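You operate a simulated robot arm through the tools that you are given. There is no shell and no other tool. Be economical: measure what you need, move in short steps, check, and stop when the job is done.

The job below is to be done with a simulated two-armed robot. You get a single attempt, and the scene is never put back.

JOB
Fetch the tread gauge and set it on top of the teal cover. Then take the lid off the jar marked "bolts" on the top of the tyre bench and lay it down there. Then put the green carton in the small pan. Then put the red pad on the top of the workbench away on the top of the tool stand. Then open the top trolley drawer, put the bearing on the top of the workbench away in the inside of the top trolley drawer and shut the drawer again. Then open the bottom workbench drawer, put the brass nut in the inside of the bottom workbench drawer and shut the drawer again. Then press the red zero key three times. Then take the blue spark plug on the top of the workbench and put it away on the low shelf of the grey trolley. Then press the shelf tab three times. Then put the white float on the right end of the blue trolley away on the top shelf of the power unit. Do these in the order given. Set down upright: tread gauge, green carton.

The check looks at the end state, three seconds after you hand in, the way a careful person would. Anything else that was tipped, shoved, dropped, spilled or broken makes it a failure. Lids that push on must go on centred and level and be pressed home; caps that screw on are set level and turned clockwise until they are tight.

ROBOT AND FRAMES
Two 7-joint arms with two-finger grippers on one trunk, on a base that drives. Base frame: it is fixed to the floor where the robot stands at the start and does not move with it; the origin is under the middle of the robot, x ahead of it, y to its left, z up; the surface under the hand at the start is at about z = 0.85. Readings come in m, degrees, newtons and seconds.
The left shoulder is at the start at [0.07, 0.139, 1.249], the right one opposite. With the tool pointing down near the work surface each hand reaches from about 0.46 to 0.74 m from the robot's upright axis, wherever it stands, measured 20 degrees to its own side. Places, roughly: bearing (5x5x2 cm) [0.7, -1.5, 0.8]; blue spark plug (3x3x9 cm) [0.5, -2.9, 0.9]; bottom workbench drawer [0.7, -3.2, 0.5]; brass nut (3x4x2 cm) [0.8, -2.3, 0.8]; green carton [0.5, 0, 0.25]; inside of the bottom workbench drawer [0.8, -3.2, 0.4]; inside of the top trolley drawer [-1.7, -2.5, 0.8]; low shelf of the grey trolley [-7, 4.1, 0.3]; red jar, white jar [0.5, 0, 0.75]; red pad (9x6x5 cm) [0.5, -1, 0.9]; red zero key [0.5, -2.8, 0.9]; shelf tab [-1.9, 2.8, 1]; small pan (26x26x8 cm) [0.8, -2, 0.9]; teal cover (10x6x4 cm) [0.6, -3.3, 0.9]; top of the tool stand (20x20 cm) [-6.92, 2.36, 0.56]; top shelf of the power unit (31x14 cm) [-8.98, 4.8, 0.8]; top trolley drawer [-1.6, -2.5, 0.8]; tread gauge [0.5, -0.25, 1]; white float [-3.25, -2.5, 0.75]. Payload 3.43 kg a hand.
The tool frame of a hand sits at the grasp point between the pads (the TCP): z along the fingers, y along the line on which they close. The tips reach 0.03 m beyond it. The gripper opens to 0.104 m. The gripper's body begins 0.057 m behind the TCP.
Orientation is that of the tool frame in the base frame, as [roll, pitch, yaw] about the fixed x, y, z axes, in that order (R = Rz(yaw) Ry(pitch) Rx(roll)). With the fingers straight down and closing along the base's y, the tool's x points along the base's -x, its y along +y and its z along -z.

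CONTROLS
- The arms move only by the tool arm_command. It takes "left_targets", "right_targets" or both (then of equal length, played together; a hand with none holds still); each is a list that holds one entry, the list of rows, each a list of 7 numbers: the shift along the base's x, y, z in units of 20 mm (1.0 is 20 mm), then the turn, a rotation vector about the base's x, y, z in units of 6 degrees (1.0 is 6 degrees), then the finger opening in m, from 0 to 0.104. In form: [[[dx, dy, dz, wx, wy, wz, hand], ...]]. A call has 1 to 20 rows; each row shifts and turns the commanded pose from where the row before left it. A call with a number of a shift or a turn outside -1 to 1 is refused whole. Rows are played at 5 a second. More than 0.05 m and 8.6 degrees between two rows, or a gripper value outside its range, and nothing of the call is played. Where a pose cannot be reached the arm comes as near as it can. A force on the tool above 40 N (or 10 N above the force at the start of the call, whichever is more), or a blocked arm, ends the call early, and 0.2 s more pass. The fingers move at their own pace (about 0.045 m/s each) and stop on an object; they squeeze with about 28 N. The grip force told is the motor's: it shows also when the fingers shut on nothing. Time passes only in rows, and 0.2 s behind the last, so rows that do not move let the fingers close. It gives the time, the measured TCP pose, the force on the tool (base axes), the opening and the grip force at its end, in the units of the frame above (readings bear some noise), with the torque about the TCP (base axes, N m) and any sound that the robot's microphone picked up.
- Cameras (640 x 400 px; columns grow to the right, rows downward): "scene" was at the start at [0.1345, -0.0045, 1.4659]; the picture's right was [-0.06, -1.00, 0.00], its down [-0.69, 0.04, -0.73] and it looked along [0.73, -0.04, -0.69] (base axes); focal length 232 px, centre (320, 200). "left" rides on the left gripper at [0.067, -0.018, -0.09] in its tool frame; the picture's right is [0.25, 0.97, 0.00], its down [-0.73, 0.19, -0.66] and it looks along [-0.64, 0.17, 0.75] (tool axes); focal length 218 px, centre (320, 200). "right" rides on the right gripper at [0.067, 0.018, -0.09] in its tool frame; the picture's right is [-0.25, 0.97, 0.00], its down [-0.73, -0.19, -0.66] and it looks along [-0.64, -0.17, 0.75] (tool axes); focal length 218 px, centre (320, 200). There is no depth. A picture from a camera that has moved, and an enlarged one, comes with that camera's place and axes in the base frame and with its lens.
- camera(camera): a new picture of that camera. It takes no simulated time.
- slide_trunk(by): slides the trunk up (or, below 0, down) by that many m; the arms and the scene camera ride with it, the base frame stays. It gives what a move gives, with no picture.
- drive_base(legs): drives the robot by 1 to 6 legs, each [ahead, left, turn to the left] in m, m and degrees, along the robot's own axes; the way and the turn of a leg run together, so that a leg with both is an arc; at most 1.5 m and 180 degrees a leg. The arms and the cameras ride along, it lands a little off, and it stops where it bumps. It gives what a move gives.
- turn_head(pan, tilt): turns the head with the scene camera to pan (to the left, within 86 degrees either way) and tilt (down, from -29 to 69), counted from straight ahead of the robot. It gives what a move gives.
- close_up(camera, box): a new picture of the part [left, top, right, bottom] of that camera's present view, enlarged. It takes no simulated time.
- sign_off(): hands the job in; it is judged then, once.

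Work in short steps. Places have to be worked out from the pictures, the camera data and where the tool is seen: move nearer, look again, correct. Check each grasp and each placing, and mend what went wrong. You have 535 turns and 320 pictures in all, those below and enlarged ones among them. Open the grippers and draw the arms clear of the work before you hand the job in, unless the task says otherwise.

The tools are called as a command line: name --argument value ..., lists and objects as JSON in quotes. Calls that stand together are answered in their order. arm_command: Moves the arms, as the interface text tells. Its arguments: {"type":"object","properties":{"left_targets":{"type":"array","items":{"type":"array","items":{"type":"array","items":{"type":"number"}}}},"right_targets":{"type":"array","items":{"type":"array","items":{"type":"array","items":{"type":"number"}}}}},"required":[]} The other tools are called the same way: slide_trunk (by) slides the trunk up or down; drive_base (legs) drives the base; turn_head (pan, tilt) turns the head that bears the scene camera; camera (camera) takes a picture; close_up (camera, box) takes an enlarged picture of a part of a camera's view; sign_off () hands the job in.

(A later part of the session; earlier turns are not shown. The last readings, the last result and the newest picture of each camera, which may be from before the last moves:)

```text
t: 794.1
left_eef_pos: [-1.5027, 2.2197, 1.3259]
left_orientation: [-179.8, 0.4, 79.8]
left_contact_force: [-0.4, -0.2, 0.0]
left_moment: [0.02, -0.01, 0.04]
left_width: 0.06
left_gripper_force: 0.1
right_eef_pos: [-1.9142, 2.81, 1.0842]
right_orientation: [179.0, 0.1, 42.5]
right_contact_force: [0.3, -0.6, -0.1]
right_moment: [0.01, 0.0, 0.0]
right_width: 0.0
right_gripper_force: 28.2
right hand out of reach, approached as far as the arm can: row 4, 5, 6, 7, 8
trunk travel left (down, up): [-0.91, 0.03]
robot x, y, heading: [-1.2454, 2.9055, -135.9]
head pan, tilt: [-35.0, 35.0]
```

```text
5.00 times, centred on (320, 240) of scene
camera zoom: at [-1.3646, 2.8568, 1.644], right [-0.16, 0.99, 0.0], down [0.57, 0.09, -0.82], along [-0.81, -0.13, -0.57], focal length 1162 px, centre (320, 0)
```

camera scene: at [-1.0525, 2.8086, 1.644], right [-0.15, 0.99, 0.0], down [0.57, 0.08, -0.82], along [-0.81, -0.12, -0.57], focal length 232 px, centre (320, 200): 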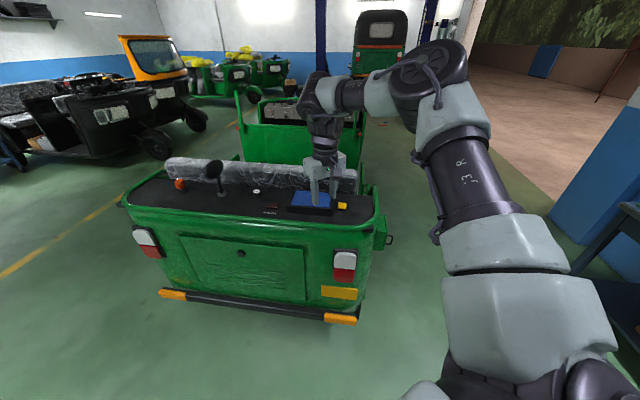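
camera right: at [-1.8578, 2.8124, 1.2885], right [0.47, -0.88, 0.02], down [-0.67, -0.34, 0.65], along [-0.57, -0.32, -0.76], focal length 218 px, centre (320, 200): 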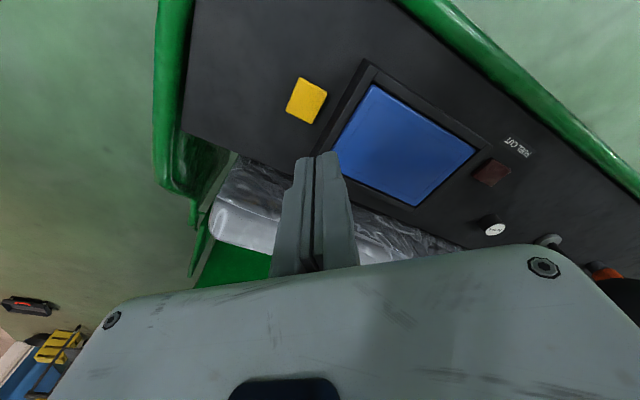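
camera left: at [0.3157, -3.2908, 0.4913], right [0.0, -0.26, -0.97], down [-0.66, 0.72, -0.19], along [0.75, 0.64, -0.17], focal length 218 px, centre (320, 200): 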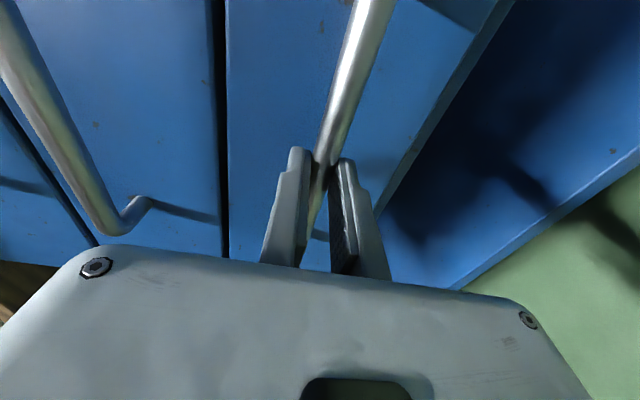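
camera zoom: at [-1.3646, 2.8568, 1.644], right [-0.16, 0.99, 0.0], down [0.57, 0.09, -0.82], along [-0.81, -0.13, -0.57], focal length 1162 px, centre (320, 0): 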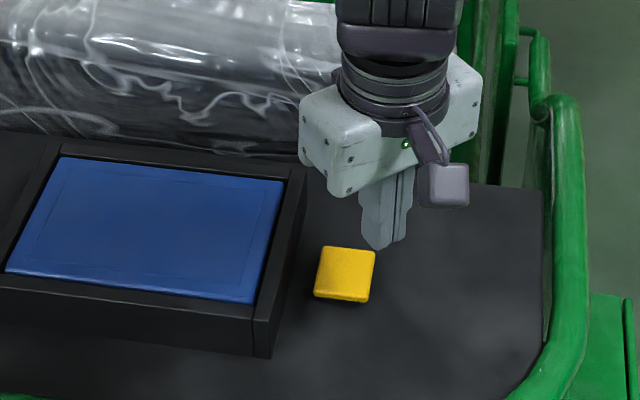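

Trunk is too high for this; raise the arm 0.14, lower the trunk 0.18, then re-align.

arm_command --right_targets '[[[0, 0, 1, 0, 0, 0, 0], [0, 0, 1, 0, 0, 0, 0], [0, 0, 1, 0, 0, 0, 0], [0, 0, 1, 0, 0, 0, 0], [0, 0, 1, 0, 0, 0, 0], [0, 0, 1, 0, 0, 0, 0], [0, 0, 1, 0, 0, 0, 0]]]'

slide_trunk --by -0.17

arm_command --right_targets '[[[-0.65, -0.7, 0, 0, 0, 0, 0], [-0.65, -0.7, 0, 0, 0, 0, 0], [0, 0, 0, 0, 0, 0, 0]]]'

close_up --camera "right" --box '[230, 60, 410, 220]'

```text
t: 795.8
left_eef_pos: [-1.5006, 2.2201, 1.3265]
left_orientation: [-179.6, 0.4, 79.9]
left_contact_force: [0.6, -0.3, 0.9]
left_moment: [0.0, -0.01, -0.03]
left_width: 0.06
left_gripper_force: 0.1
right_eef_pos: [-1.9117, 2.8132, 1.2252]
right_orientation: [179.1, 0.1, 42.4]
right_contact_force: [0.4, 0.1, -0.1]
right_moment: [-0.02, -0.01, 0.0]
right_width: 0.0001
right_gripper_force: 28.6
trunk travel left (down, up): [-0.91, 0.03]
robot x, y, heading: [-1.2452, 2.9063, -136.0]
head pan, tilt: [-35.0, 35.0]
```

```text
t: 797.7
left_eef_pos: [-1.5007, 2.2192, 1.1567]
left_orientation: [-179.7, 0.5, 79.9]
left_contact_force: [-0.2, -0.8, 0.8]
left_moment: [0.01, 0.0, 0.01]
left_width: 0.06
left_gripper_force: 0.0
right_eef_pos: [-1.9125, 2.8121, 1.0555]
right_orientation: [179.0, 0.2, 42.6]
right_contact_force: [0.4, -0.1, 0.6]
right_moment: [0.0, 0.0, 0.02]
right_width: 0.0001
right_gripper_force: 27.5
trunk travel left (down, up): [-0.74, 0.2]
robot x, y, heading: [-1.2404, 2.9053, -135.9]
head pan, tilt: [-35.0, 35.0]
```

```text
t: 798.5
left_eef_pos: [-1.501, 2.2212, 1.1575]
left_orientation: [-179.6, 0.4, 80.0]
left_contact_force: [-0.2, 0.2, 0.0]
left_moment: [-0.01, -0.01, 0.02]
left_width: 0.06
left_gripper_force: 0.0
right_eef_pos: [-1.9401, 2.7846, 1.0553]
right_orientation: [178.9, 0.0, 42.6]
right_contact_force: [-0.3, 1.0, -0.1]
right_moment: [-0.01, -0.01, -0.03]
right_width: 0.0
right_gripper_force: 28.2
trunk travel left (down, up): [-0.74, 0.2]
robot x, y, heading: [-1.2412, 2.9084, -135.8]
head pan, tilt: [-35.0, 35.0]
```

```text
2.50 times, centred on (320, 140) of right
camera zoom: at [-1.8788, 2.819, 1.1445], right [0.47, -0.88, 0.02], down [-0.67, -0.34, 0.65], along [-0.57, -0.32, -0.76], focal length 546 px, centre (320, 350)
```

zoom: 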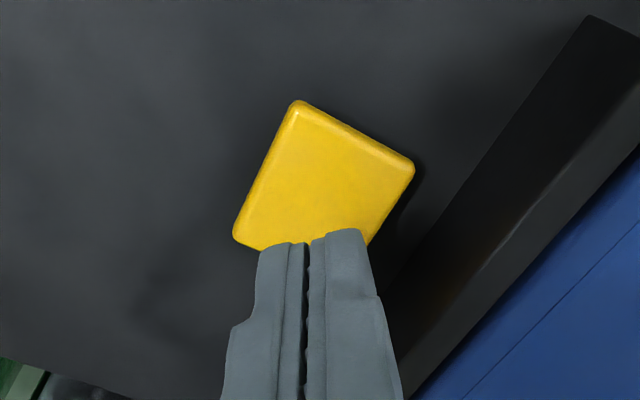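

Aligned. Lower until the first click.

arm_command --right_targets '[[[0, 0, -0.5, 0, 0, 0, 0], [0, 0, -0.4, 0, 0, 0, 0], [0, 0, 0, 0, 0, 0, 0]]]'

arm_command --right_targets '[[[0, 0, -0.15, 0, 0, 0, 0], [0, 0, -0.15, 0, 0, 0, 0], [0, 0, 0, 0, 0, 0, 0]]]'

arm_command --right_targets '[[[0, 0, -0.15, 0, 0, 0, 0], [0, 0, -0.15, 0, 0, 0, 0], [0, 0, 0, 0, 0, 0, 0]]]'

```text
t: 799.3
left_eef_pos: [-1.5009, 2.2193, 1.1576]
left_orientation: [-179.8, 0.4, 79.9]
left_contact_force: [0.1, -0.2, 0.2]
left_moment: [-0.02, -0.01, 0.01]
left_width: 0.0599
left_gripper_force: 0.1
right_eef_pos: [-1.9377, 2.7857, 1.0373]
right_orientation: [179.2, 0.1, 42.6]
right_contact_force: [0.0, -0.3, 0.6]
right_moment: [0.02, 0.0, 0.02]
right_width: 0.0001
right_gripper_force: 27.4
trunk travel left (down, up): [-0.74, 0.2]
robot x, y, heading: [-1.2435, 2.9063, -135.8]
head pan, tilt: [-35.0, 35.0]
```

```text
t: 800.1
left_eef_pos: [-1.5019, 2.2191, 1.156]
left_orientation: [-179.7, 0.4, 79.9]
left_contact_force: [-0.9, 0.7, 0.3]
left_moment: [-0.02, -0.03, 0.01]
left_width: 0.0601
left_gripper_force: 0.0
right_eef_pos: [-1.9389, 2.7841, 1.0329]
right_orientation: [179.0, 0.2, 42.6]
right_contact_force: [-0.2, 0.2, -0.1]
right_moment: [0.02, 0.01, -0.03]
right_width: 0.0001
right_gripper_force: 28.0
trunk travel left (down, up): [-0.74, 0.2]
robot x, y, heading: [-1.2407, 2.9029, -135.7]
head pan, tilt: [-35.0, 35.0]
```

```text
t: 800.9
left_eef_pos: [-1.5013, 2.2197, 1.1563]
left_orientation: [-179.8, 0.4, 79.9]
left_contact_force: [-0.2, -0.8, 0.4]
left_moment: [-0.03, 0.01, -0.02]
left_width: 0.0601
left_gripper_force: 0.2
right_eef_pos: [-1.9382, 2.7854, 1.0257]
right_orientation: [179.0, 0.1, 42.5]
right_contact_force: [0.5, 0.5, 0.9]
right_moment: [0.0, -0.01, 0.02]
right_width: 0.0001
right_gripper_force: 27.9
trunk travel left (down, up): [-0.74, 0.2]
robot x, y, heading: [-1.2454, 2.9032, -135.7]
head pan, tilt: [-35.0, 35.0]
```

arm_command --right_targets '[[[0, 0, -0.15, 0, 0, 0, 0], [0, 0, 0, 0, 0, 0, 0]]]'

arm_command --right_targets '[[[0, 0, -0.1, 0, 0, 0, 0], [0, 0, 0, 0, 0, 0, 0]]]'

arm_command --right_targets '[[[0, 0, -0.1, 0, 0, 0, 0], [0, 0, 0, 0, 0, 0, 0]]]'

```text
t: 801.5
left_eef_pos: [-1.5003, 2.2195, 1.1573]
left_orientation: [-179.8, 0.4, 79.9]
left_contact_force: [0.3, 0.3, -0.6]
left_moment: [-0.01, -0.01, -0.01]
left_width: 0.0601
left_gripper_force: 0.1
right_eef_pos: [-1.9402, 2.7852, 1.0229]
right_orientation: [179.0, 0.1, 42.6]
right_contact_force: [0.2, -0.2, 0.7]
right_moment: [0.04, 0.01, 0.01]
right_width: 0.0
right_gripper_force: 28.0
trunk travel left (down, up): [-0.74, 0.2]
robot x, y, heading: [-1.2403, 2.903, -135.7]
head pan, tilt: [-35.0, 35.0]
```

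```text
t: 802.1
left_eef_pos: [-1.5003, 2.2197, 1.1572]
left_orientation: [-179.7, 0.4, 79.9]
left_contact_force: [0.2, -0.1, 0.7]
left_moment: [0.0, -0.01, 0.0]
left_width: 0.0601
left_gripper_force: 0.1
right_eef_pos: [-1.9377, 2.7837, 1.0194]
right_orientation: [179.0, 0.1, 42.6]
right_contact_force: [0.5, -0.9, -0.2]
right_moment: [0.03, -0.01, 0.01]
right_width: 0.0001
right_gripper_force: 27.6
trunk travel left (down, up): [-0.74, 0.2]
robot x, y, heading: [-1.2401, 2.9067, -135.6]
head pan, tilt: [-35.0, 35.0]
```

```text
t: 802.7
left_eef_pos: [-1.5011, 2.2193, 1.157]
left_orientation: [-179.7, 0.4, 79.9]
left_contact_force: [0.0, 0.0, -0.5]
left_moment: [0.01, -0.01, -0.02]
left_width: 0.0599
left_gripper_force: 0.0
right_eef_pos: [-1.9392, 2.7853, 1.0174]
right_orientation: [179.0, 0.2, 42.6]
right_contact_force: [0.0, 0.0, 0.0]
right_moment: [0.06, 0.02, -0.01]
right_width: 0.0
right_gripper_force: 28.1
trunk travel left (down, up): [-0.74, 0.2]
robot x, y, heading: [-1.243, 2.9056, -135.8]
head pan, tilt: [-35.0, 35.0]
```

close_up --camera "scene" --box '[280, 200, 380, 290]'

close_up --camera "right" --box '[260, 90, 380, 190]'

```text
4.44 times, centred on (330, 245) of scene
camera zoom: at [-1.3644, 2.8568, 1.474], right [-0.16, 0.99, 0.0], down [0.57, 0.09, -0.82], along [-0.81, -0.13, -0.57], focal length 1033 px, centre (276, 0)
```

zoom: 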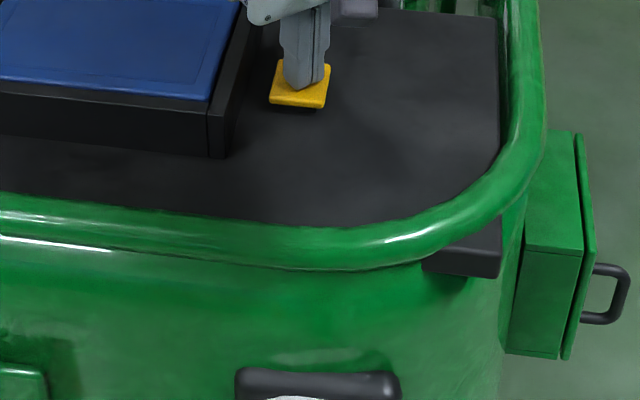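

```text
4.00 times, centred on (320, 140) of right
camera zoom: at [-1.8785, 2.8186, 1.1072], right [0.47, -0.88, 0.02], down [-0.67, -0.34, 0.65], along [-0.57, -0.32, -0.76], focal length 873 px, centre (320, 440)
```

zoom: 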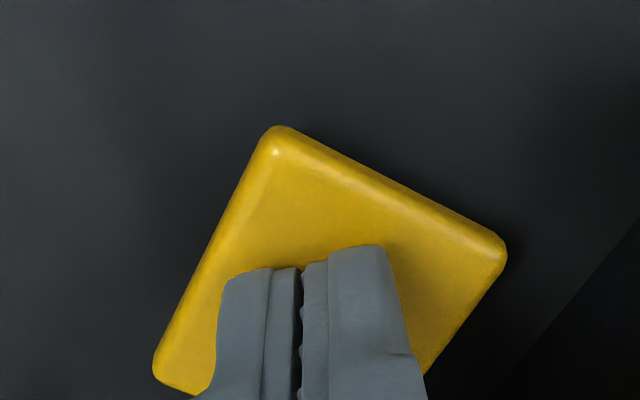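

arm_command --right_targets '[[[0, 0, -0.1, 0, 0, 0, 0], [0, 0, -0.1, 0, 0, 0, 0], [0, 0, 0, 0, 0, 0, 0]]]'

arm_command --right_targets '[[[0, 0, -0.1, 0, 0, 0, 0], [0, 0, 0, 0, 0, 0, 0]]]'

arm_command --right_targets '[[[0, 0, -0.1, 0, 0, 0, 0], [0, 0, 0, 0, 0, 0, 0]]]'

```text
t: 803.5
left_eef_pos: [-1.5014, 2.2202, 1.1569]
left_orientation: [-179.6, 0.4, 79.9]
left_contact_force: [-0.2, -0.1, -1.2]
left_moment: [0.01, -0.01, 0.0]
left_width: 0.0598
left_gripper_force: 0.0
right_eef_pos: [-1.9402, 2.7851, 1.0139]
right_orientation: [179.0, 0.1, 42.7]
right_contact_force: [0.2, -0.2, 2.9]
right_moment: [-0.04, 0.03, -0.03]
right_width: 0.0
right_gripper_force: 27.3
trunk travel left (down, up): [-0.74, 0.2]
robot x, y, heading: [-1.2423, 2.9071, -135.9]
head pan, tilt: [-35.0, 35.0]
```

```text
t: 804.1
left_eef_pos: [-1.5013, 2.2184, 1.1575]
left_orientation: [-179.5, 0.4, 79.9]
left_contact_force: [-0.5, 0.7, 0.8]
left_moment: [0.0, 0.02, -0.01]
left_width: 0.0599
left_gripper_force: 0.0
right_eef_pos: [-1.9395, 2.7853, 1.0131]
right_orientation: [179.2, 0.1, 42.5]
right_contact_force: [-0.1, -1.0, 3.7]
right_moment: [0.03, 0.0, 0.01]
right_width: 0.0
right_gripper_force: 27.9
trunk travel left (down, up): [-0.74, 0.2]
robot x, y, heading: [-1.2409, 2.904, -135.7]
head pan, tilt: [-35.0, 35.0]
heard: click
```

```text
t: 804.7
left_eef_pos: [-1.5011, 2.2194, 1.1573]
left_orientation: [-179.7, 0.4, 79.9]
left_contact_force: [0.1, 0.0, 0.0]
left_moment: [-0.01, 0.02, 0.02]
left_width: 0.0599
left_gripper_force: 0.0
right_eef_pos: [-1.9395, 2.7854, 1.0103]
right_orientation: [179.1, 0.1, 42.6]
right_contact_force: [-1.8, -2.2, 4.7]
right_moment: [0.01, 0.04, 0.01]
right_width: 0.0002
right_gripper_force: 28.1
trunk travel left (down, up): [-0.74, 0.2]
robot x, y, heading: [-1.2444, 2.9038, -135.8]
head pan, tilt: [-35.0, 35.0]
```

Click 1. Release fully, then press again.

arm_command --right_targets '[[[0, 0, 0.4, 0, 0, 0, 0], [0, 0, 0.4, 0, 0, 0, 0], [0, 0, 0, 0, 0, 0, 0], [0, 0, 0, 0, 0, 0, 0]]]'

arm_command --right_targets '[[[0, 0, -0.4, 0, 0, 0, 0], [0, 0, -0.25, 0, 0, 0, 0], [0, 0, -0.15, 0, 0, 0, 0], [0, 0, 0, 0, 0, 0, 0]]]'

```text
t: 805.7
left_eef_pos: [-1.5013, 2.2205, 1.1569]
left_orientation: [-179.7, 0.4, 79.9]
left_contact_force: [0.5, 0.6, 0.0]
left_moment: [0.01, 0.01, -0.01]
left_width: 0.06
left_gripper_force: 0.0
right_eef_pos: [-1.9385, 2.7844, 1.0267]
right_orientation: [179.0, 0.0, 42.6]
right_contact_force: [0.1, 0.3, 0.0]
right_moment: [-0.02, -0.01, -0.02]
right_width: 0.0
right_gripper_force: 28.2
trunk travel left (down, up): [-0.74, 0.2]
robot x, y, heading: [-1.2427, 2.905, -135.8]
head pan, tilt: [-35.0, 35.0]
```

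```text
t: 806.7
left_eef_pos: [-1.5003, 2.2183, 1.1559]
left_orientation: [-179.7, 0.3, 80.0]
left_contact_force: [-0.9, 0.1, -0.1]
left_moment: [-0.01, 0.02, 0.05]
left_width: 0.06
left_gripper_force: 0.1
right_eef_pos: [-1.939, 2.785, 1.0099]
right_orientation: [179.1, 0.2, 42.6]
right_contact_force: [-1.1, -2.7, 4.5]
right_moment: [-0.02, 0.05, 0.04]
right_width: 0.0001
right_gripper_force: 27.5
trunk travel left (down, up): [-0.74, 0.2]
robot x, y, heading: [-1.2449, 2.9044, -135.8]
head pan, tilt: [-35.0, 35.0]
heard: click
```

Click 2. Once more.

arm_command --right_targets '[[[0, 0, 0.4, 0, 0, 0, 0], [0, 0, 0.4, 0, 0, 0, 0], [0, 0, 0, 0, 0, 0, 0], [0, 0, 0, 0, 0, 0, 0]]]'

arm_command --right_targets '[[[0, 0, -0.4, 0, 0, 0, 0], [0, 0, -0.25, 0, 0, 0, 0], [0, 0, -0.15, 0, 0, 0, 0], [0, 0, 0, 0, 0, 0, 0]]]'

arm_command --right_targets '[[[0, 0, 0.4, 0, 0, 0, 0], [0, 0, 1, 0, 0, 0, 0], [0, 0, 1, 0, 0, 0, 0], [0, 0, 1, 0, 0, 0, 0], [0, 0, 1, 0, 0, 0, 0], [0, 0, 1, 0, 0, 0, 0]]]'

close_up --camera "scene" --box '[200, 150, 400, 280]'

```text
t: 807.7
left_eef_pos: [-1.5007, 2.219, 1.1568]
left_orientation: [-179.7, 0.5, 79.9]
left_contact_force: [0.8, 0.2, 0.3]
left_moment: [0.01, 0.02, -0.02]
left_width: 0.0596
left_gripper_force: 0.0
right_eef_pos: [-1.9382, 2.7851, 1.0272]
right_orientation: [179.0, 0.0, 42.6]
right_contact_force: [-0.8, -0.8, 0.4]
right_moment: [0.0, 0.04, 0.0]
right_width: 0.0
right_gripper_force: 27.4
trunk travel left (down, up): [-0.74, 0.2]
robot x, y, heading: [-1.2461, 2.9035, -135.7]
head pan, tilt: [-35.0, 35.0]
```

```text
t: 808.7
left_eef_pos: [-1.5009, 2.2203, 1.1571]
left_orientation: [-179.7, 0.4, 79.8]
left_contact_force: [0.4, 0.0, 0.5]
left_moment: [0.02, 0.0, 0.02]
left_width: 0.0599
left_gripper_force: 0.2
right_eef_pos: [-1.9393, 2.7852, 1.0118]
right_orientation: [179.2, 0.2, 42.6]
right_contact_force: [-1.2, 0.0, 4.6]
right_moment: [0.07, 0.03, 0.01]
right_width: 0.0003
right_gripper_force: 27.8
trunk travel left (down, up): [-0.74, 0.2]
robot x, y, heading: [-1.2413, 2.9026, -135.7]
head pan, tilt: [-35.0, 35.0]
heard: click
```

```text
t: 810.1
left_eef_pos: [-1.5017, 2.2199, 1.1569]
left_orientation: [-179.8, 0.4, 79.9]
left_contact_force: [-0.5, -0.7, -0.1]
left_moment: [0.02, -0.02, -0.01]
left_width: 0.0601
left_gripper_force: 0.0
right_eef_pos: [-1.94, 2.7835, 1.1182]
right_orientation: [178.9, 0.2, 42.7]
right_contact_force: [0.1, -0.2, 0.1]
right_moment: [0.01, 0.0, -0.01]
right_width: 0.0
right_gripper_force: 29.0
trunk travel left (down, up): [-0.74, 0.2]
robot x, y, heading: [-1.2416, 2.9088, -135.9]
head pan, tilt: [-35.0, 35.0]
```

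```text
3.08 times, centred on (300, 215) of scene
camera zoom: at [-1.3641, 2.8569, 1.474], right [-0.16, 0.99, 0.0], down [0.57, 0.09, -0.82], along [-0.81, -0.13, -0.57], focal length 715 px, centre (382, 154)
```

zoom: 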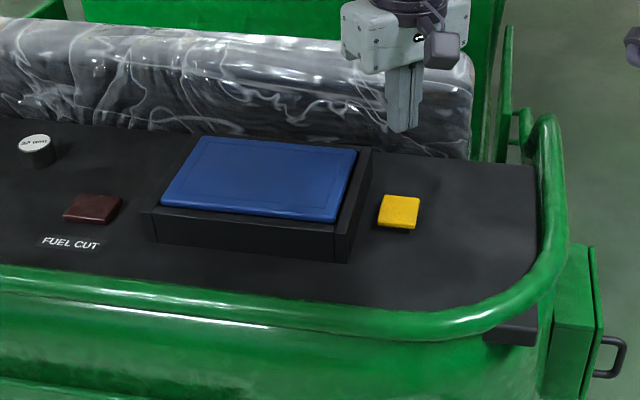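

Three clicks on the yellow tab. Last job: the white float on the blue trolley. I back off and drive south for a look.

drive_base --legs '[[-0.33, 0.32, 0], [0.789, 0.814, 0], [0.789, 0.814, 0], [0.789, 0.814, 0]]'

turn_head --pan 0 --tilt 20

camera --camera "scene"

```text
t: 829.1
left_eef_pos: [-1.2298, -1.1906, 1.157]
left_orientation: [-179.7, 0.4, 76.3]
left_contact_force: [-0.5, 0.1, 0.3]
left_moment: [0.03, 0.0, -0.02]
left_width: 0.0599
left_gripper_force: 0.1
right_eef_pos: [-1.6326, -0.5994, 1.1185]
right_orientation: [179.0, 0.2, 38.8]
right_contact_force: [-0.7, 0.1, -0.3]
right_moment: [0.02, 0.01, 0.02]
right_width: 0.0
right_gripper_force: 27.3
trunk travel left (down, up): [-0.74, 0.2]
robot x, y, heading: [-0.932, -0.5226, -139.5]
head pan, tilt: [-35.0, 35.0]
```

```text
t: 830.1
left_eef_pos: [-1.2304, -1.1916, 1.1572]
left_orientation: [-179.7, 0.3, 76.3]
left_contact_force: [-0.7, 0.1, 0.5]
left_moment: [0.0, 0.01, -0.02]
left_width: 0.0602
left_gripper_force: 0.1
right_eef_pos: [-1.6334, -0.6004, 1.1181]
right_orientation: [179.0, 0.3, 38.8]
right_contact_force: [0.2, -1.0, 0.6]
right_moment: [0.02, -0.01, -0.02]
right_width: 0.0001
right_gripper_force: 28.0
trunk travel left (down, up): [-0.74, 0.2]
robot x, y, heading: [-0.9284, -0.5228, -139.6]
head pan, tilt: [0.0, 20.0]
```

```text
85 pictures are left
camera scene: at [-1.0366, -0.6155, 1.4978], right [-0.65, 0.76, 0.0], down [0.26, 0.22, -0.94], along [-0.71, -0.61, -0.34], focal length 232 px, centre (320, 200)
```

scene: 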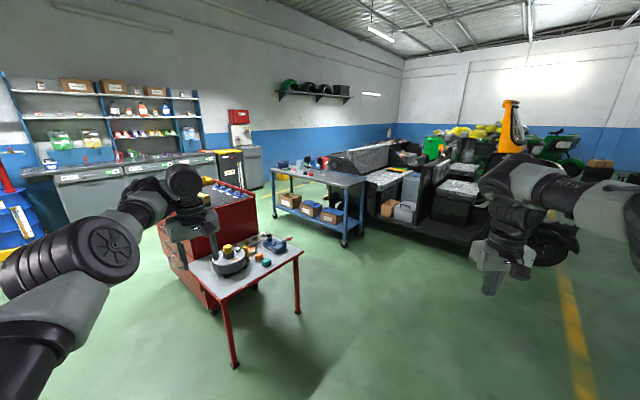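

close_up --camera "scene" --box '[260, 130, 430, 260]'

```text
3.08 times, centred on (345, 195) of scene
camera zoom: at [-1.0366, -0.6155, 1.4978], right [-0.65, 0.76, 0.0], down [0.26, 0.22, -0.94], along [-0.71, -0.61, -0.34], focal length 715 px, centre (243, 215)
```

zoom: 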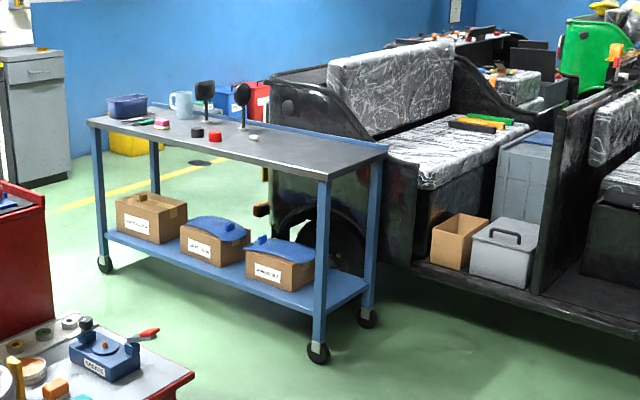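

close_up --camera "scene" --box '[280, 145, 350, 185]'

```text
9.14 times, centred on (315, 165) of scene
camera zoom: at [-1.0366, -0.6155, 1.4978], right [-0.65, 0.76, 0.0], down [0.26, 0.22, -0.94], along [-0.71, -0.61, -0.34], focal length 2125 px, centre (366, 520)
```

zoom: 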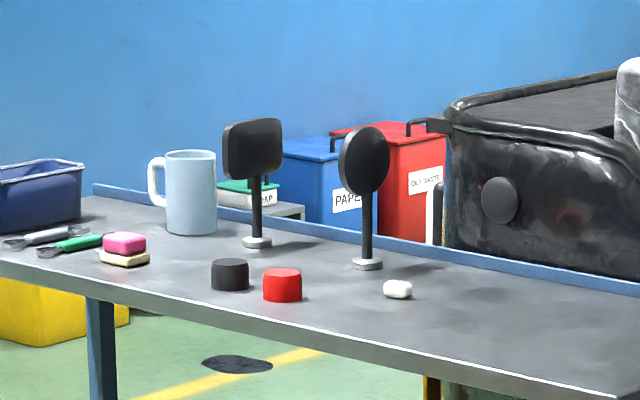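

White float ≈[-3.33,-2.53] on the blue trolley. I enter the lane between chest and trolley from the north, turn to 180° and strafe to it with hands high.

drive_base --legs '[[0.83, -0.26, 0], [0.83, -0.26, 0], [0, 0, -40.4], [0, 0.8, 0]]'

turn_head --pan 0 --tilt 40

camera --camera "scene"

```text
t: 844.9
left_eef_pos: [-3.2529, -2.299, 1.1571]
left_orientation: [-179.7, 0.4, 34.3]
left_contact_force: [-0.9, -0.3, 1.0]
left_moment: [0.0, 0.0, 0.0]
left_width: 0.0598
left_gripper_force: 0.0
right_eef_pos: [-3.1558, -1.5907, 1.1192]
right_orientation: [179.0, 0.3, -3.1]
right_contact_force: [0.2, -0.1, 0.4]
right_moment: [0.0, 0.01, 0.0]
right_width: 0.0001
right_gripper_force: 27.7
trunk travel left (down, up): [-0.74, 0.2]
robot x, y, heading: [-2.5794, -2.005, 178.5]
head pan, tilt: [0.0, 20.0]
```

```text
t: 845.7
left_eef_pos: [-3.2528, -2.2997, 1.1568]
left_orientation: [-179.7, 0.3, 34.3]
left_contact_force: [0.2, -0.2, -0.6]
left_moment: [-0.01, -0.04, 0.01]
left_width: 0.0601
left_gripper_force: 0.0
right_eef_pos: [-3.1549, -1.5921, 1.1207]
right_orientation: [179.0, 0.3, -3.0]
right_contact_force: [0.2, -0.5, 0.1]
right_moment: [-0.01, 0.01, -0.02]
right_width: 0.0
right_gripper_force: 28.0
trunk travel left (down, up): [-0.74, 0.2]
robot x, y, heading: [-2.5864, -2.0061, 178.8]
head pan, tilt: [0.0, 40.0]
```

```text
82 pictures are left
camera scene: at [-2.7147, -2.0017, 1.4665], right [0.03, 1.0, 0.0], down [0.64, -0.02, -0.77], along [-0.77, 0.02, -0.64], focal length 232 px, centre (320, 200)
```

scene: 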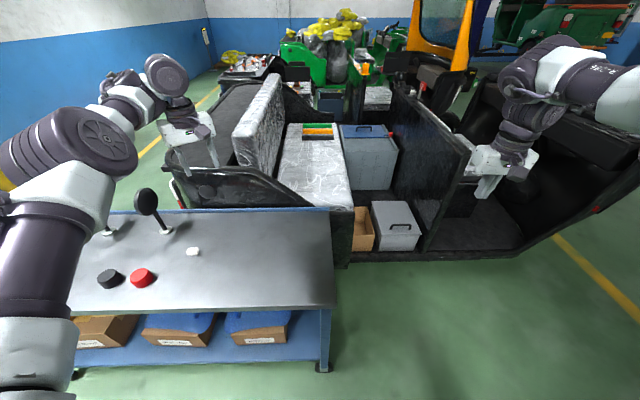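

drive_base --legs '[[0.1, 0.87, 1]]'

camera --camera "right"

```text
t: 850.4
left_eef_pos: [-3.3624, -3.1885, 1.1577]
left_orientation: [-179.7, 0.4, 35.3]
left_contact_force: [0.0, 0.3, 0.7]
left_moment: [0.03, -0.02, 0.03]
left_width: 0.0601
left_gripper_force: 0.0
right_eef_pos: [-3.2786, -2.4791, 1.1185]
right_orientation: [179.1, 0.3, -1.9]
right_contact_force: [0.2, -0.4, 0.0]
right_moment: [0.0, -0.01, 0.03]
right_width: 0.0
right_gripper_force: 28.1
trunk travel left (down, up): [-0.74, 0.2]
robot x, y, heading: [-2.6986, -2.8827, 179.5]
head pan, tilt: [0.0, 40.0]
```

```text
81 pictures are left
camera right: at [-3.2105, -2.4964, 1.208], right [-0.29, -0.96, 0.02], down [-0.72, 0.23, 0.66], along [-0.63, 0.17, -0.75], focal length 218 px, centre (320, 200)
```

right: 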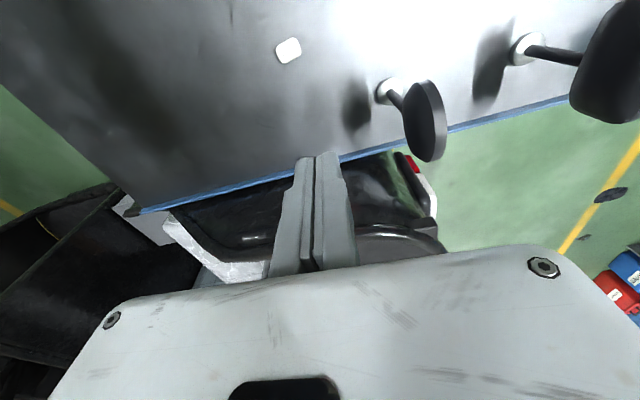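

slide_trunk --by -0.2

arm_command --right_targets '[[[0.7, 0.85, 0, 0, 0, 0, 0.05], [0.7, 0.85, 0, 0, 0, 0, 0.07], [0, 0, 0, 0, 0, 0, 0.07]]]'

camera --camera "right"

camera --camera "scene"

```text
t: 852.6
left_eef_pos: [-3.3605, -3.1896, 0.9566]
left_orientation: [-179.7, 0.3, 35.3]
left_contact_force: [-1.1, 0.2, 0.0]
left_moment: [0.0, -0.02, 0.0]
left_width: 0.0601
left_gripper_force: 0.0
right_eef_pos: [-3.2786, -2.4786, 0.9201]
right_orientation: [178.9, 0.3, -2.1]
right_contact_force: [0.5, -0.7, -0.5]
right_moment: [-0.01, 0.0, -0.01]
right_width: 0.0001
right_gripper_force: 27.7
trunk travel left (down, up): [-0.54, 0.4]
robot x, y, heading: [-2.6956, -2.8829, 179.6]
head pan, tilt: [0.0, 40.0]
```

```text
t: 853.4
left_eef_pos: [-3.3609, -3.1902, 0.9561]
left_orientation: [-179.7, 0.3, 35.2]
left_contact_force: [0.4, -0.1, -0.6]
left_moment: [-0.01, 0.04, 0.03]
left_width: 0.06
left_gripper_force: 0.1
right_eef_pos: [-3.2521, -2.4483, 0.9178]
right_orientation: [178.9, 0.3, -2.0]
right_contact_force: [-0.7, -0.5, -0.2]
right_moment: [0.02, -0.02, 0.01]
right_width: 0.0687
right_gripper_force: 0.1
trunk travel left (down, up): [-0.54, 0.4]
robot x, y, heading: [-2.6962, -2.8844, 179.4]
head pan, tilt: [0.0, 40.0]
```

```text
80 pictures are left
camera right: at [-3.1854, -2.4651, 1.0072], right [-0.29, -0.96, 0.02], down [-0.72, 0.23, 0.66], along [-0.63, 0.18, -0.75], focal length 218 px, centre (320, 200)
```

right: 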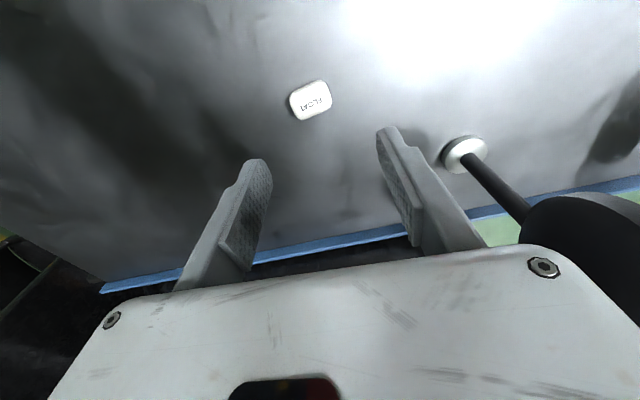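

```text
79 pictures are left
camera scene: at [-2.8303, -2.8814, 1.2663], right [0.01, 1.0, 0.0], down [0.64, 0.0, -0.77], along [-0.77, 0.01, -0.64], focal length 232 px, centre (320, 200)
```

scene: 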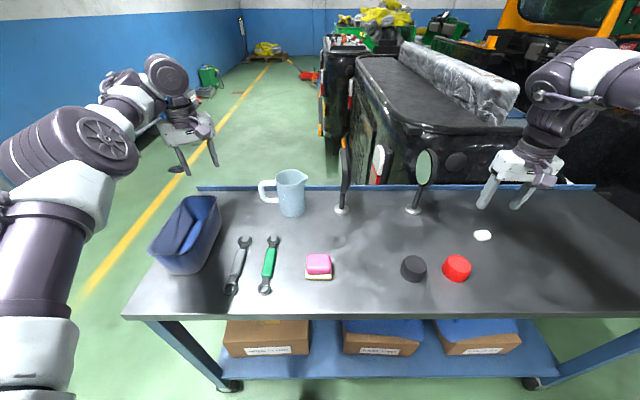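

arm_command --right_targets '[[[0, 0.5, -0.9, 0, 0, 0, 0.07], [0, 0, -0.9, 0, 0, 0, 0.07], [0, 0, -0.9, 0, 0, 0, 0.07], [0, 0, -0.9, 0, 0, 0, 0.07], [0, 0, -0.9, 0, 0, 0, 0.07], [0, 0, 0, 0, 0, 0, 0.07]]]'

camera --camera "right"

```text
t: 854.8
left_eef_pos: [-3.3603, -3.1895, 0.9562]
left_orientation: [-179.7, 0.4, 35.3]
left_contact_force: [-0.8, -0.1, 0.0]
left_moment: [0.01, -0.01, 0.01]
left_width: 0.0599
left_gripper_force: 0.1
right_eef_pos: [-3.2519, -2.433, 0.8298]
right_orientation: [179.0, 0.3, -2.0]
right_contact_force: [0.2, 0.6, -0.3]
right_moment: [0.01, -0.06, 0.0]
right_width: 0.0702
right_gripper_force: 0.1
trunk travel left (down, up): [-0.54, 0.4]
robot x, y, heading: [-2.6949, -2.8807, 179.7]
head pan, tilt: [0.0, 40.0]
```

```text
78 pictures are left
camera right: at [-3.1837, -2.452, 0.9192], right [-0.29, -0.96, 0.02], down [-0.72, 0.23, 0.66], along [-0.63, 0.18, -0.75], focal length 218 px, centre (320, 200)
```

right: 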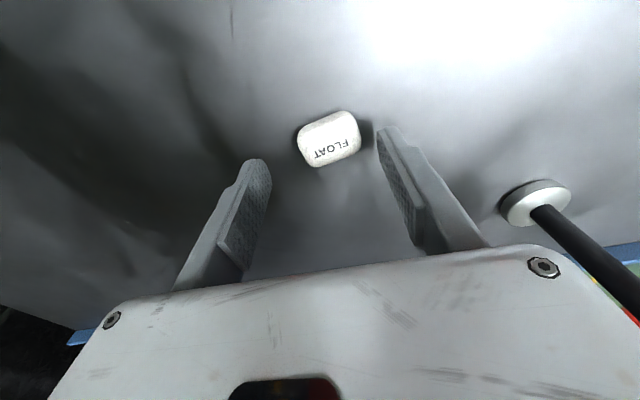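

arm_command --right_targets '[[[0.3, -0.4, -0.5, 0, 0, 0, 0.07], [0, 0, -0.5, 0, 0, 0, 0.07], [0, 0, -0.5, 0, 0, 0, 0.07], [0, 0, 0, 0, 0, 0, 0.07], [0, 0, 0, 0, 0, 0, 0.04], [0, 0, 0, 0, 0, 0, 0], [0, 0, 0, 0, 0, 0, 0], [0, 0, 0, 0, 0, 0, 0]]]'

camera --camera "right"

```text
t: 855.5
left_eef_pos: [-3.3585, -3.1897, 0.959]
left_orientation: [-179.4, 0.3, 35.1]
left_contact_force: [0.5, -0.5, 0.0]
left_moment: [-0.07, 0.0, 0.02]
left_width: 0.0603
left_gripper_force: 0.1
right_eef_pos: [-3.2433, -2.4405, 0.8133]
right_orientation: [179.3, 1.1, -2.5]
right_contact_force: [13.1, -1.6, 25.6]
right_moment: [0.82, -0.75, -0.39]
right_width: 0.0639
right_gripper_force: 0.1
trunk travel left (down, up): [-0.54, 0.4]
robot x, y, heading: [-2.6939, -2.882, 179.3]
head pan, tilt: [0.0, 40.0]
stopped in row 3 (right hand): the force on the tool passed its limit at 46 N (the readings are from after the stop); the commanded pose is now the measured one
```

```text
77 pictures are left
camera right: at [-3.1753, -2.4588, 0.9009], right [-0.29, -0.96, 0.01], down [-0.71, 0.23, 0.67], along [-0.64, 0.19, -0.74], focal length 218 px, centre (320, 200)
```

right: 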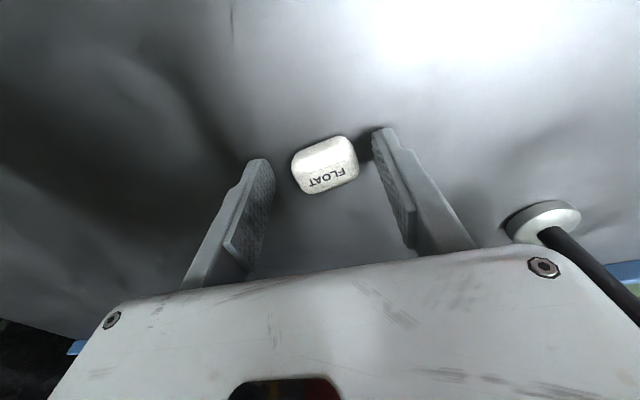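

Tips are on the table (z≈0.783). Lift 2 mm and close.

arm_command --right_targets '[[[0, 0, 0.15, 0, 0, 0, 0.07], [0, 0, 0, 0, 0, 0, 0.07], [0, 0, 0, 0, 0, 0, 0.04], [0, 0, 0, 0, 0, 0, 0], [0, 0, 0, 0, 0, 0, 0], [0, 0, 0, 0, 0, 0, 0]]]'

camera --camera "right"

```text
t: 856.9
left_eef_pos: [-3.3605, -3.1878, 0.9573]
left_orientation: [-179.7, 0.2, 35.4]
left_contact_force: [-0.7, 0.1, 0.1]
left_moment: [0.01, -0.03, -0.02]
left_width: 0.0603
left_gripper_force: 0.1
right_eef_pos: [-3.2477, -2.4385, 0.8107]
right_orientation: [179.3, 0.9, -2.2]
right_contact_force: [0.7, 0.0, 0.5]
right_moment: [-0.02, 0.01, 0.0]
right_width: 0.0366
right_gripper_force: 27.9
trunk travel left (down, up): [-0.54, 0.4]
robot x, y, heading: [-2.6998, -2.8838, 179.6]
head pan, tilt: [0.0, 40.0]
```

```text
76 pictures are left
camera right: at [-3.1787, -2.458, 0.8998], right [-0.29, -0.96, 0.02], down [-0.71, 0.23, 0.67], along [-0.64, 0.18, -0.75], focal length 218 px, centre (320, 200)
```

right: 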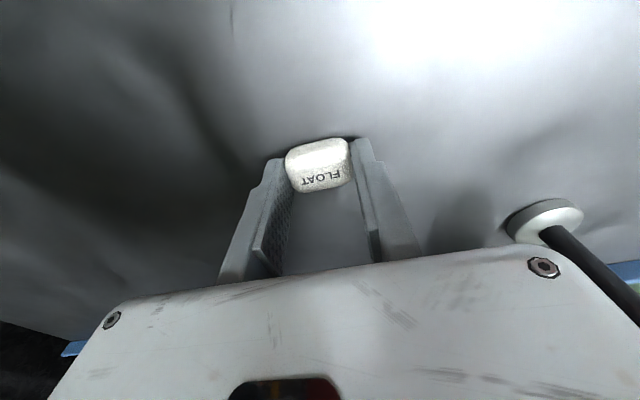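

Float gripped (3.7 cm). Raise and leave the lane northwards, then take the aisle again.

arm_command --right_targets '[[[0, 0, 0.6, 0, 0, 0, 0], [0, 0, 1, 0, 0, 0, 0], [0, 0, 1, 0, 0, 0, 0], [0, 0, 1, 0, 0, 0, 0], [0, 0, 1, 0, 0, 0, 0]]]'

slide_trunk --by 0.2

camera --camera "right"

drive_base --legs '[[0, -1.5, 0], [-0.7, -0.8, 0], [0, 0, -29.6], [1.3, 0, 0], [1.3, 0, 0], [1.3, 0, 0]]'

```text
t: 858.1
left_eef_pos: [-3.362, -3.189, 0.9564]
left_orientation: [-179.6, 0.4, 35.3]
left_contact_force: [0.5, 0.3, 0.4]
left_moment: [0.0, -0.03, 0.0]
left_width: 0.0602
left_gripper_force: 0.1
right_eef_pos: [-3.2471, -2.4407, 0.9032]
right_orientation: [179.3, 1.0, -2.3]
right_contact_force: [-1.2, 0.0, -1.6]
right_moment: [0.01, 0.0, -0.03]
right_width: 0.0366
right_gripper_force: 28.0
trunk travel left (down, up): [-0.54, 0.4]
robot x, y, heading: [-2.6944, -2.8814, 179.7]
head pan, tilt: [0.0, 40.0]
```

```text
t: 860.3
left_eef_pos: [-3.3619, -3.1897, 1.1577]
left_orientation: [-179.7, 0.4, 35.3]
left_contact_force: [0.5, -0.5, 0.0]
left_moment: [0.0, 0.0, -0.02]
left_width: 0.0598
left_gripper_force: 0.1
right_eef_pos: [-3.2479, -2.4397, 1.1026]
right_orientation: [179.3, 1.0, -2.3]
right_contact_force: [0.0, -0.4, -0.6]
right_moment: [0.0, 0.02, -0.01]
right_width: 0.0366
right_gripper_force: 28.5
trunk travel left (down, up): [-0.74, 0.2]
robot x, y, heading: [-2.6956, -2.8835, 179.5]
head pan, tilt: [0.0, 40.0]
```

```text
75 pictures are left
camera right: at [-3.1791, -2.4583, 1.1905], right [-0.29, -0.96, 0.02], down [-0.71, 0.23, 0.67], along [-0.64, 0.18, -0.75], focal length 218 px, centre (320, 200)
```

right: 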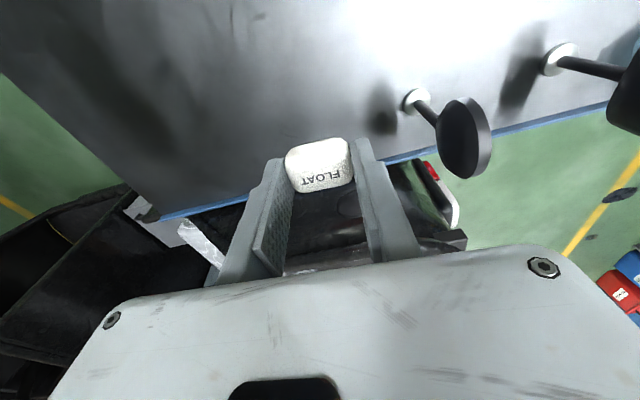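

```text
t: 892.3
left_eef_pos: [-6.1569, 1.3014, 1.1566]
left_orientation: [-179.6, 0.3, 7.1]
left_contact_force: [0.1, 0.2, 0.5]
left_moment: [0.01, 0.0, -0.01]
left_width: 0.0597
left_gripper_force: 0.0
right_eef_pos: [-5.7023, 1.9075, 1.1023]
right_orientation: [179.3, 0.9, -30.5]
right_contact_force: [0.4, -0.7, 0.5]
right_moment: [-0.01, 0.01, 0.01]
right_width: 0.0365
right_gripper_force: 28.2
trunk travel left (down, up): [-0.74, 0.2]
robot x, y, heading: [-5.4286, 1.2607, 151.3]
head pan, tilt: [0.0, 40.0]
```

turn_head --pan -14 --tilt 12

close_up --camera "scene" --box '[210, 110, 430, 270]'

```text
t: 893.2
left_eef_pos: [-6.1585, 1.3023, 1.1564]
left_orientation: [-179.7, 0.4, 7.0]
left_contact_force: [0.9, -0.9, -0.2]
left_moment: [0.0, 0.02, 0.01]
left_width: 0.0596
left_gripper_force: 0.1
right_eef_pos: [-5.7044, 1.9079, 1.1024]
right_orientation: [179.4, 0.8, -30.5]
right_contact_force: [0.1, 0.2, 0.3]
right_moment: [0.02, 0.02, -0.02]
right_width: 0.0365
right_gripper_force: 28.1
trunk travel left (down, up): [-0.74, 0.2]
robot x, y, heading: [-5.4261, 1.2573, 151.3]
head pan, tilt: [-14.0, 12.0]
```

```text
2.50 times, centred on (320, 190) of scene
camera zoom: at [-5.538, 1.3456, 1.5108], right [0.68, 0.74, 0.0], down [0.15, -0.14, -0.98], along [-0.72, 0.66, -0.21], focal length 581 px, centre (320, 225)
```

zoom: 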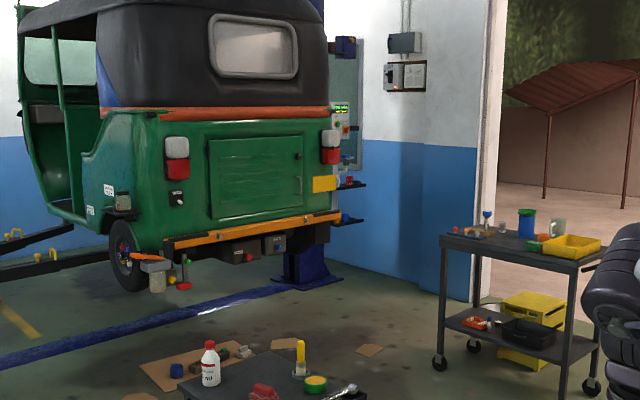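

I'll need the left arm tucked to fit beside the lifted vehicle. I try lowering and retracting it here in the open.

arm_command --left_targets '[[[0, 0, -1, 0, 0, 0, 0.06], [0, 0, -1, 0, 0, 0, 0.06], [0, 0, -1, 0, 0, 0, 0.06], [0, 0, -1, 0, 0, 0, 0.06], [0, 0, -1, 0, 0, 0, 0.06], [0.5, 0, -1, 0, 0, 0, 0.06], [0.8, 0, -1, 0, 0, 0, 0.06], [0.8, 0, -1, 0, 0, 0, 0.06], [0.8, 0, -1, 0, 0, 0, 0.06], [0.8, 0, -1, 0, 0, 0, 0.06], [0.8, 0, -0.5, 0, 0, 0, 0.06], [0.8, 0, -0.5, 0, 0, 0, 0.06], [0.8, 0, 0, 0, 0, 0, 0.06], [0.8, 0, 0, 0, 0, 0, 0.06], [0.8, 0, 0, 0, 0, 0, 0.06], [0.8, 0, 0, 0, 0, 0, 0.06], [0.8, 0, 0, 0, 0, 0, 0.06]]]'

```text
t: 896.9
left_eef_pos: [-6.1494, 1.3051, 1.038]
left_orientation: [-179.7, 0.3, 7.1]
left_contact_force: [0.7, 1.2, 0.4]
left_moment: [0.03, 0.0, 0.01]
left_width: 0.0598
left_gripper_force: 0.0
left hand out of reach, approached as far as the arm can: row 7, 8, 9, 10, 11, 12, 13, 14, 15, 16, 17
right_eef_pos: [-5.703, 1.9087, 1.1025]
right_orientation: [179.3, 0.9, -30.5]
right_contact_force: [0.2, -0.4, 0.1]
right_moment: [0.0, -0.01, 0.02]
right_width: 0.0366
right_gripper_force: 27.7
trunk travel left (down, up): [-0.74, 0.2]
robot x, y, heading: [-5.4253, 1.2572, 151.5]
head pan, tilt: [-14.0, 12.0]
```

arm_command --left_targets '[[[0.24, 0.44, 0, 0, 0, -1, 0.06], [0.24, 0.44, 0, 0, 0, -1, 0.06], [0.24, 0.44, 0, 0, 0, -1, 0.06], [0.24, 0.44, 0, 0, 0, -1, 0.06], [0.24, 0.44, 0, 0, 0, -1, 0.06], [0.24, 0.44, 0, 0, 0, -1, 0.06], [0.477, 0.879, 0, 0, 0, 0, 0.06], [0.477, 0.879, 0, 0, 0, 0, 0.06], [0.477, 0.879, 0, 0, 0, 0, 0.06], [0.477, 0.879, 0, 0, 0, 0, 0.06], [0.879, -0.477, 0, 0, 0, 0, 0.06], [0.879, -0.477, 0, 0, 0, 0, 0.06], [0.879, -0.477, 0, 0, 0, 0, 0.06], [0.879, -0.477, 0, 0, 0, 0, 0.06], [0.879, -0.477, 0, 0, 0, 0, 0.06], [0.879, -0.477, 0, 0, 0, 0, 0.06], [0.879, -0.477, 0, 0, 0, 0, 0.06]]]'

camera --camera "scene"

```text
t: 900.5
left_eef_pos: [-6.0901, 1.4264, 1.0508]
left_orientation: [-179.7, 0.4, -28.9]
left_contact_force: [1.5, 0.2, -1.0]
left_moment: [-0.01, 0.01, -0.01]
left_width: 0.0599
left_gripper_force: 0.0
left hand out of reach, approached as far as the arm can: row 1, 11, 12, 13, 14, 15, 16, 17
right_eef_pos: [-5.7041, 1.9077, 1.1015]
right_orientation: [179.3, 0.8, -30.6]
right_contact_force: [-0.1, 0.0, 0.0]
right_moment: [0.03, -0.01, 0.01]
right_width: 0.0367
right_gripper_force: 27.4
trunk travel left (down, up): [-0.74, 0.2]
robot x, y, heading: [-5.4262, 1.2598, 151.5]
head pan, tilt: [-14.0, 12.0]
```

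```text
73 pictures are left
camera scene: at [-5.538, 1.3456, 1.5109], right [0.68, 0.74, 0.0], down [0.15, -0.14, -0.98], along [-0.72, 0.66, -0.21], focal length 232 px, centre (320, 200)
```

scene: 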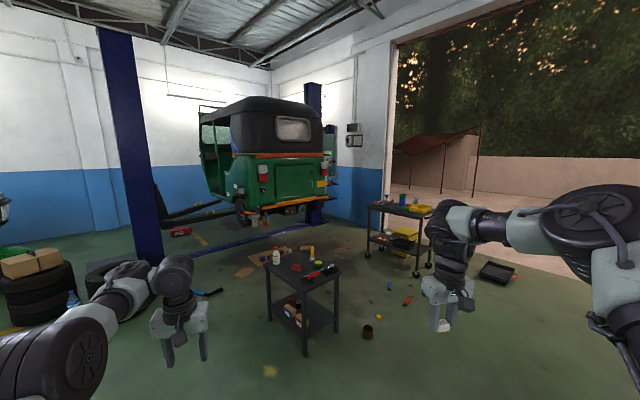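

The left arm stays about 0.66 m ahead; I can work with that. I go round the stand again to view the power unit from close by.

drive_base --legs '[[0, 0, 16.5], [1.12, 0, 0], [1.12, 0, 0], [0, 0, -107], [0.9, 0.49, 0]]'

turn_head --pan 60 --tilt 15

camera --camera "scene"

```text
t: 921.6
left_eef_pos: [-7.4786, 3.4193, 1.0497]
left_orientation: [-179.6, 0.2, -116.1]
left_contact_force: [-0.7, 0.7, -0.6]
left_moment: [0.01, 0.0, 0.02]
left_width: 0.0601
left_gripper_force: 0.1
right_eef_pos: [-6.9786, 3.0582, 1.1027]
right_orientation: [179.2, 1.0, -117.6]
right_contact_force: [-0.8, 0.1, -0.2]
right_moment: [-0.01, 0.0, 0.01]
right_width: 0.0366
right_gripper_force: 28.3
trunk travel left (down, up): [-0.74, 0.2]
robot x, y, heading: [-7.617, 2.7508, 64.2]
head pan, tilt: [-14.0, 12.0]
```

```text
t: 923.1
left_eef_pos: [-7.4784, 3.4213, 1.0482]
left_orientation: [-179.7, 0.3, -116.0]
left_contact_force: [0.3, -0.4, 0.4]
left_moment: [0.01, 0.02, 0.01]
left_width: 0.0599
left_gripper_force: 0.1
right_eef_pos: [-6.9774, 3.0588, 1.1022]
right_orientation: [179.3, 0.9, -117.6]
right_contact_force: [-0.3, 0.2, -0.2]
right_moment: [-0.02, 0.01, 0.0]
right_width: 0.0364
right_gripper_force: 27.8
trunk travel left (down, up): [-0.74, 0.2]
robot x, y, heading: [-7.6144, 2.7518, 64.2]
head pan, tilt: [60.0, 15.0]
```

```text
72 pictures are left
camera scene: at [-7.6434, 2.8735, 1.506], right [0.83, 0.56, 0.0], down [0.14, -0.21, -0.97], along [-0.54, 0.8, -0.26], focal length 232 px, centre (320, 200)
```

scene: 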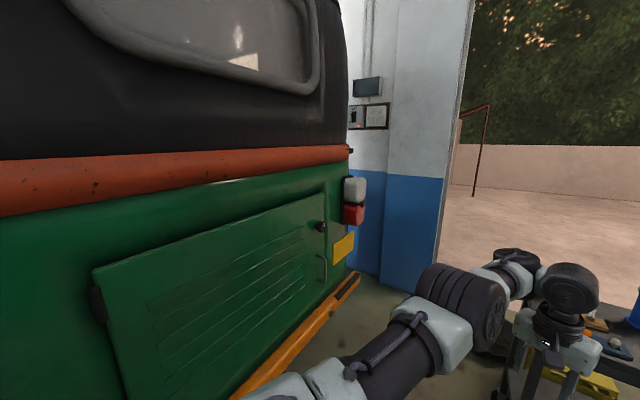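

drive_base --legs '[[0.65, 0.48, 0]]'

turn_head --pan 80 --tilt 20

camera --camera "scene"

```text
t: 927.4
left_eef_pos: [-7.6252, 4.2079, 1.0496]
left_orientation: [-179.7, 0.4, -116.0]
left_contact_force: [0.3, -0.8, 0.2]
left_moment: [0.0, -0.01, 0.0]
left_width: 0.0599
left_gripper_force: 0.0
right_eef_pos: [-7.1252, 3.8464, 1.103]
right_orientation: [179.4, 1.0, -117.6]
right_contact_force: [-0.3, -1.1, -0.7]
right_moment: [0.0, 0.01, 0.02]
right_width: 0.0367
right_gripper_force: 28.4
trunk travel left (down, up): [-0.74, 0.2]
robot x, y, heading: [-7.7591, 3.5354, 64.2]
head pan, tilt: [60.0, 15.0]
```

```text
t: 928.2
left_eef_pos: [-7.6269, 4.2091, 1.0485]
left_orientation: [-179.6, 0.3, -116.1]
left_contact_force: [-0.5, -0.7, 0.6]
left_moment: [-0.01, 0.02, -0.02]
left_width: 0.0601
left_gripper_force: 0.0
right_eef_pos: [-7.1251, 3.8466, 1.1029]
right_orientation: [179.3, 0.9, -117.6]
right_contact_force: [0.0, 0.8, 0.5]
right_moment: [-0.01, -0.01, -0.03]
right_width: 0.0368
right_gripper_force: 28.0
trunk travel left (down, up): [-0.74, 0.2]
robot x, y, heading: [-7.7591, 3.5342, 64.5]
head pan, tilt: [80.0, 20.0]
```

```text
71 pictures are left
camera scene: at [-7.8129, 3.6388, 1.4978], right [0.59, 0.81, 0.0], down [0.28, -0.2, -0.94], along [-0.76, 0.55, -0.34], focal length 232 px, centre (320, 200)
```

scene: 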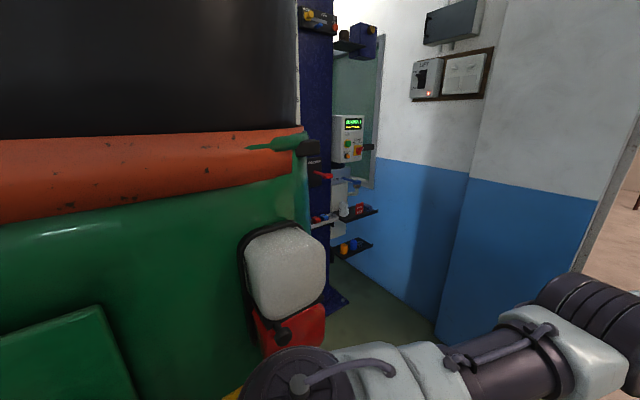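

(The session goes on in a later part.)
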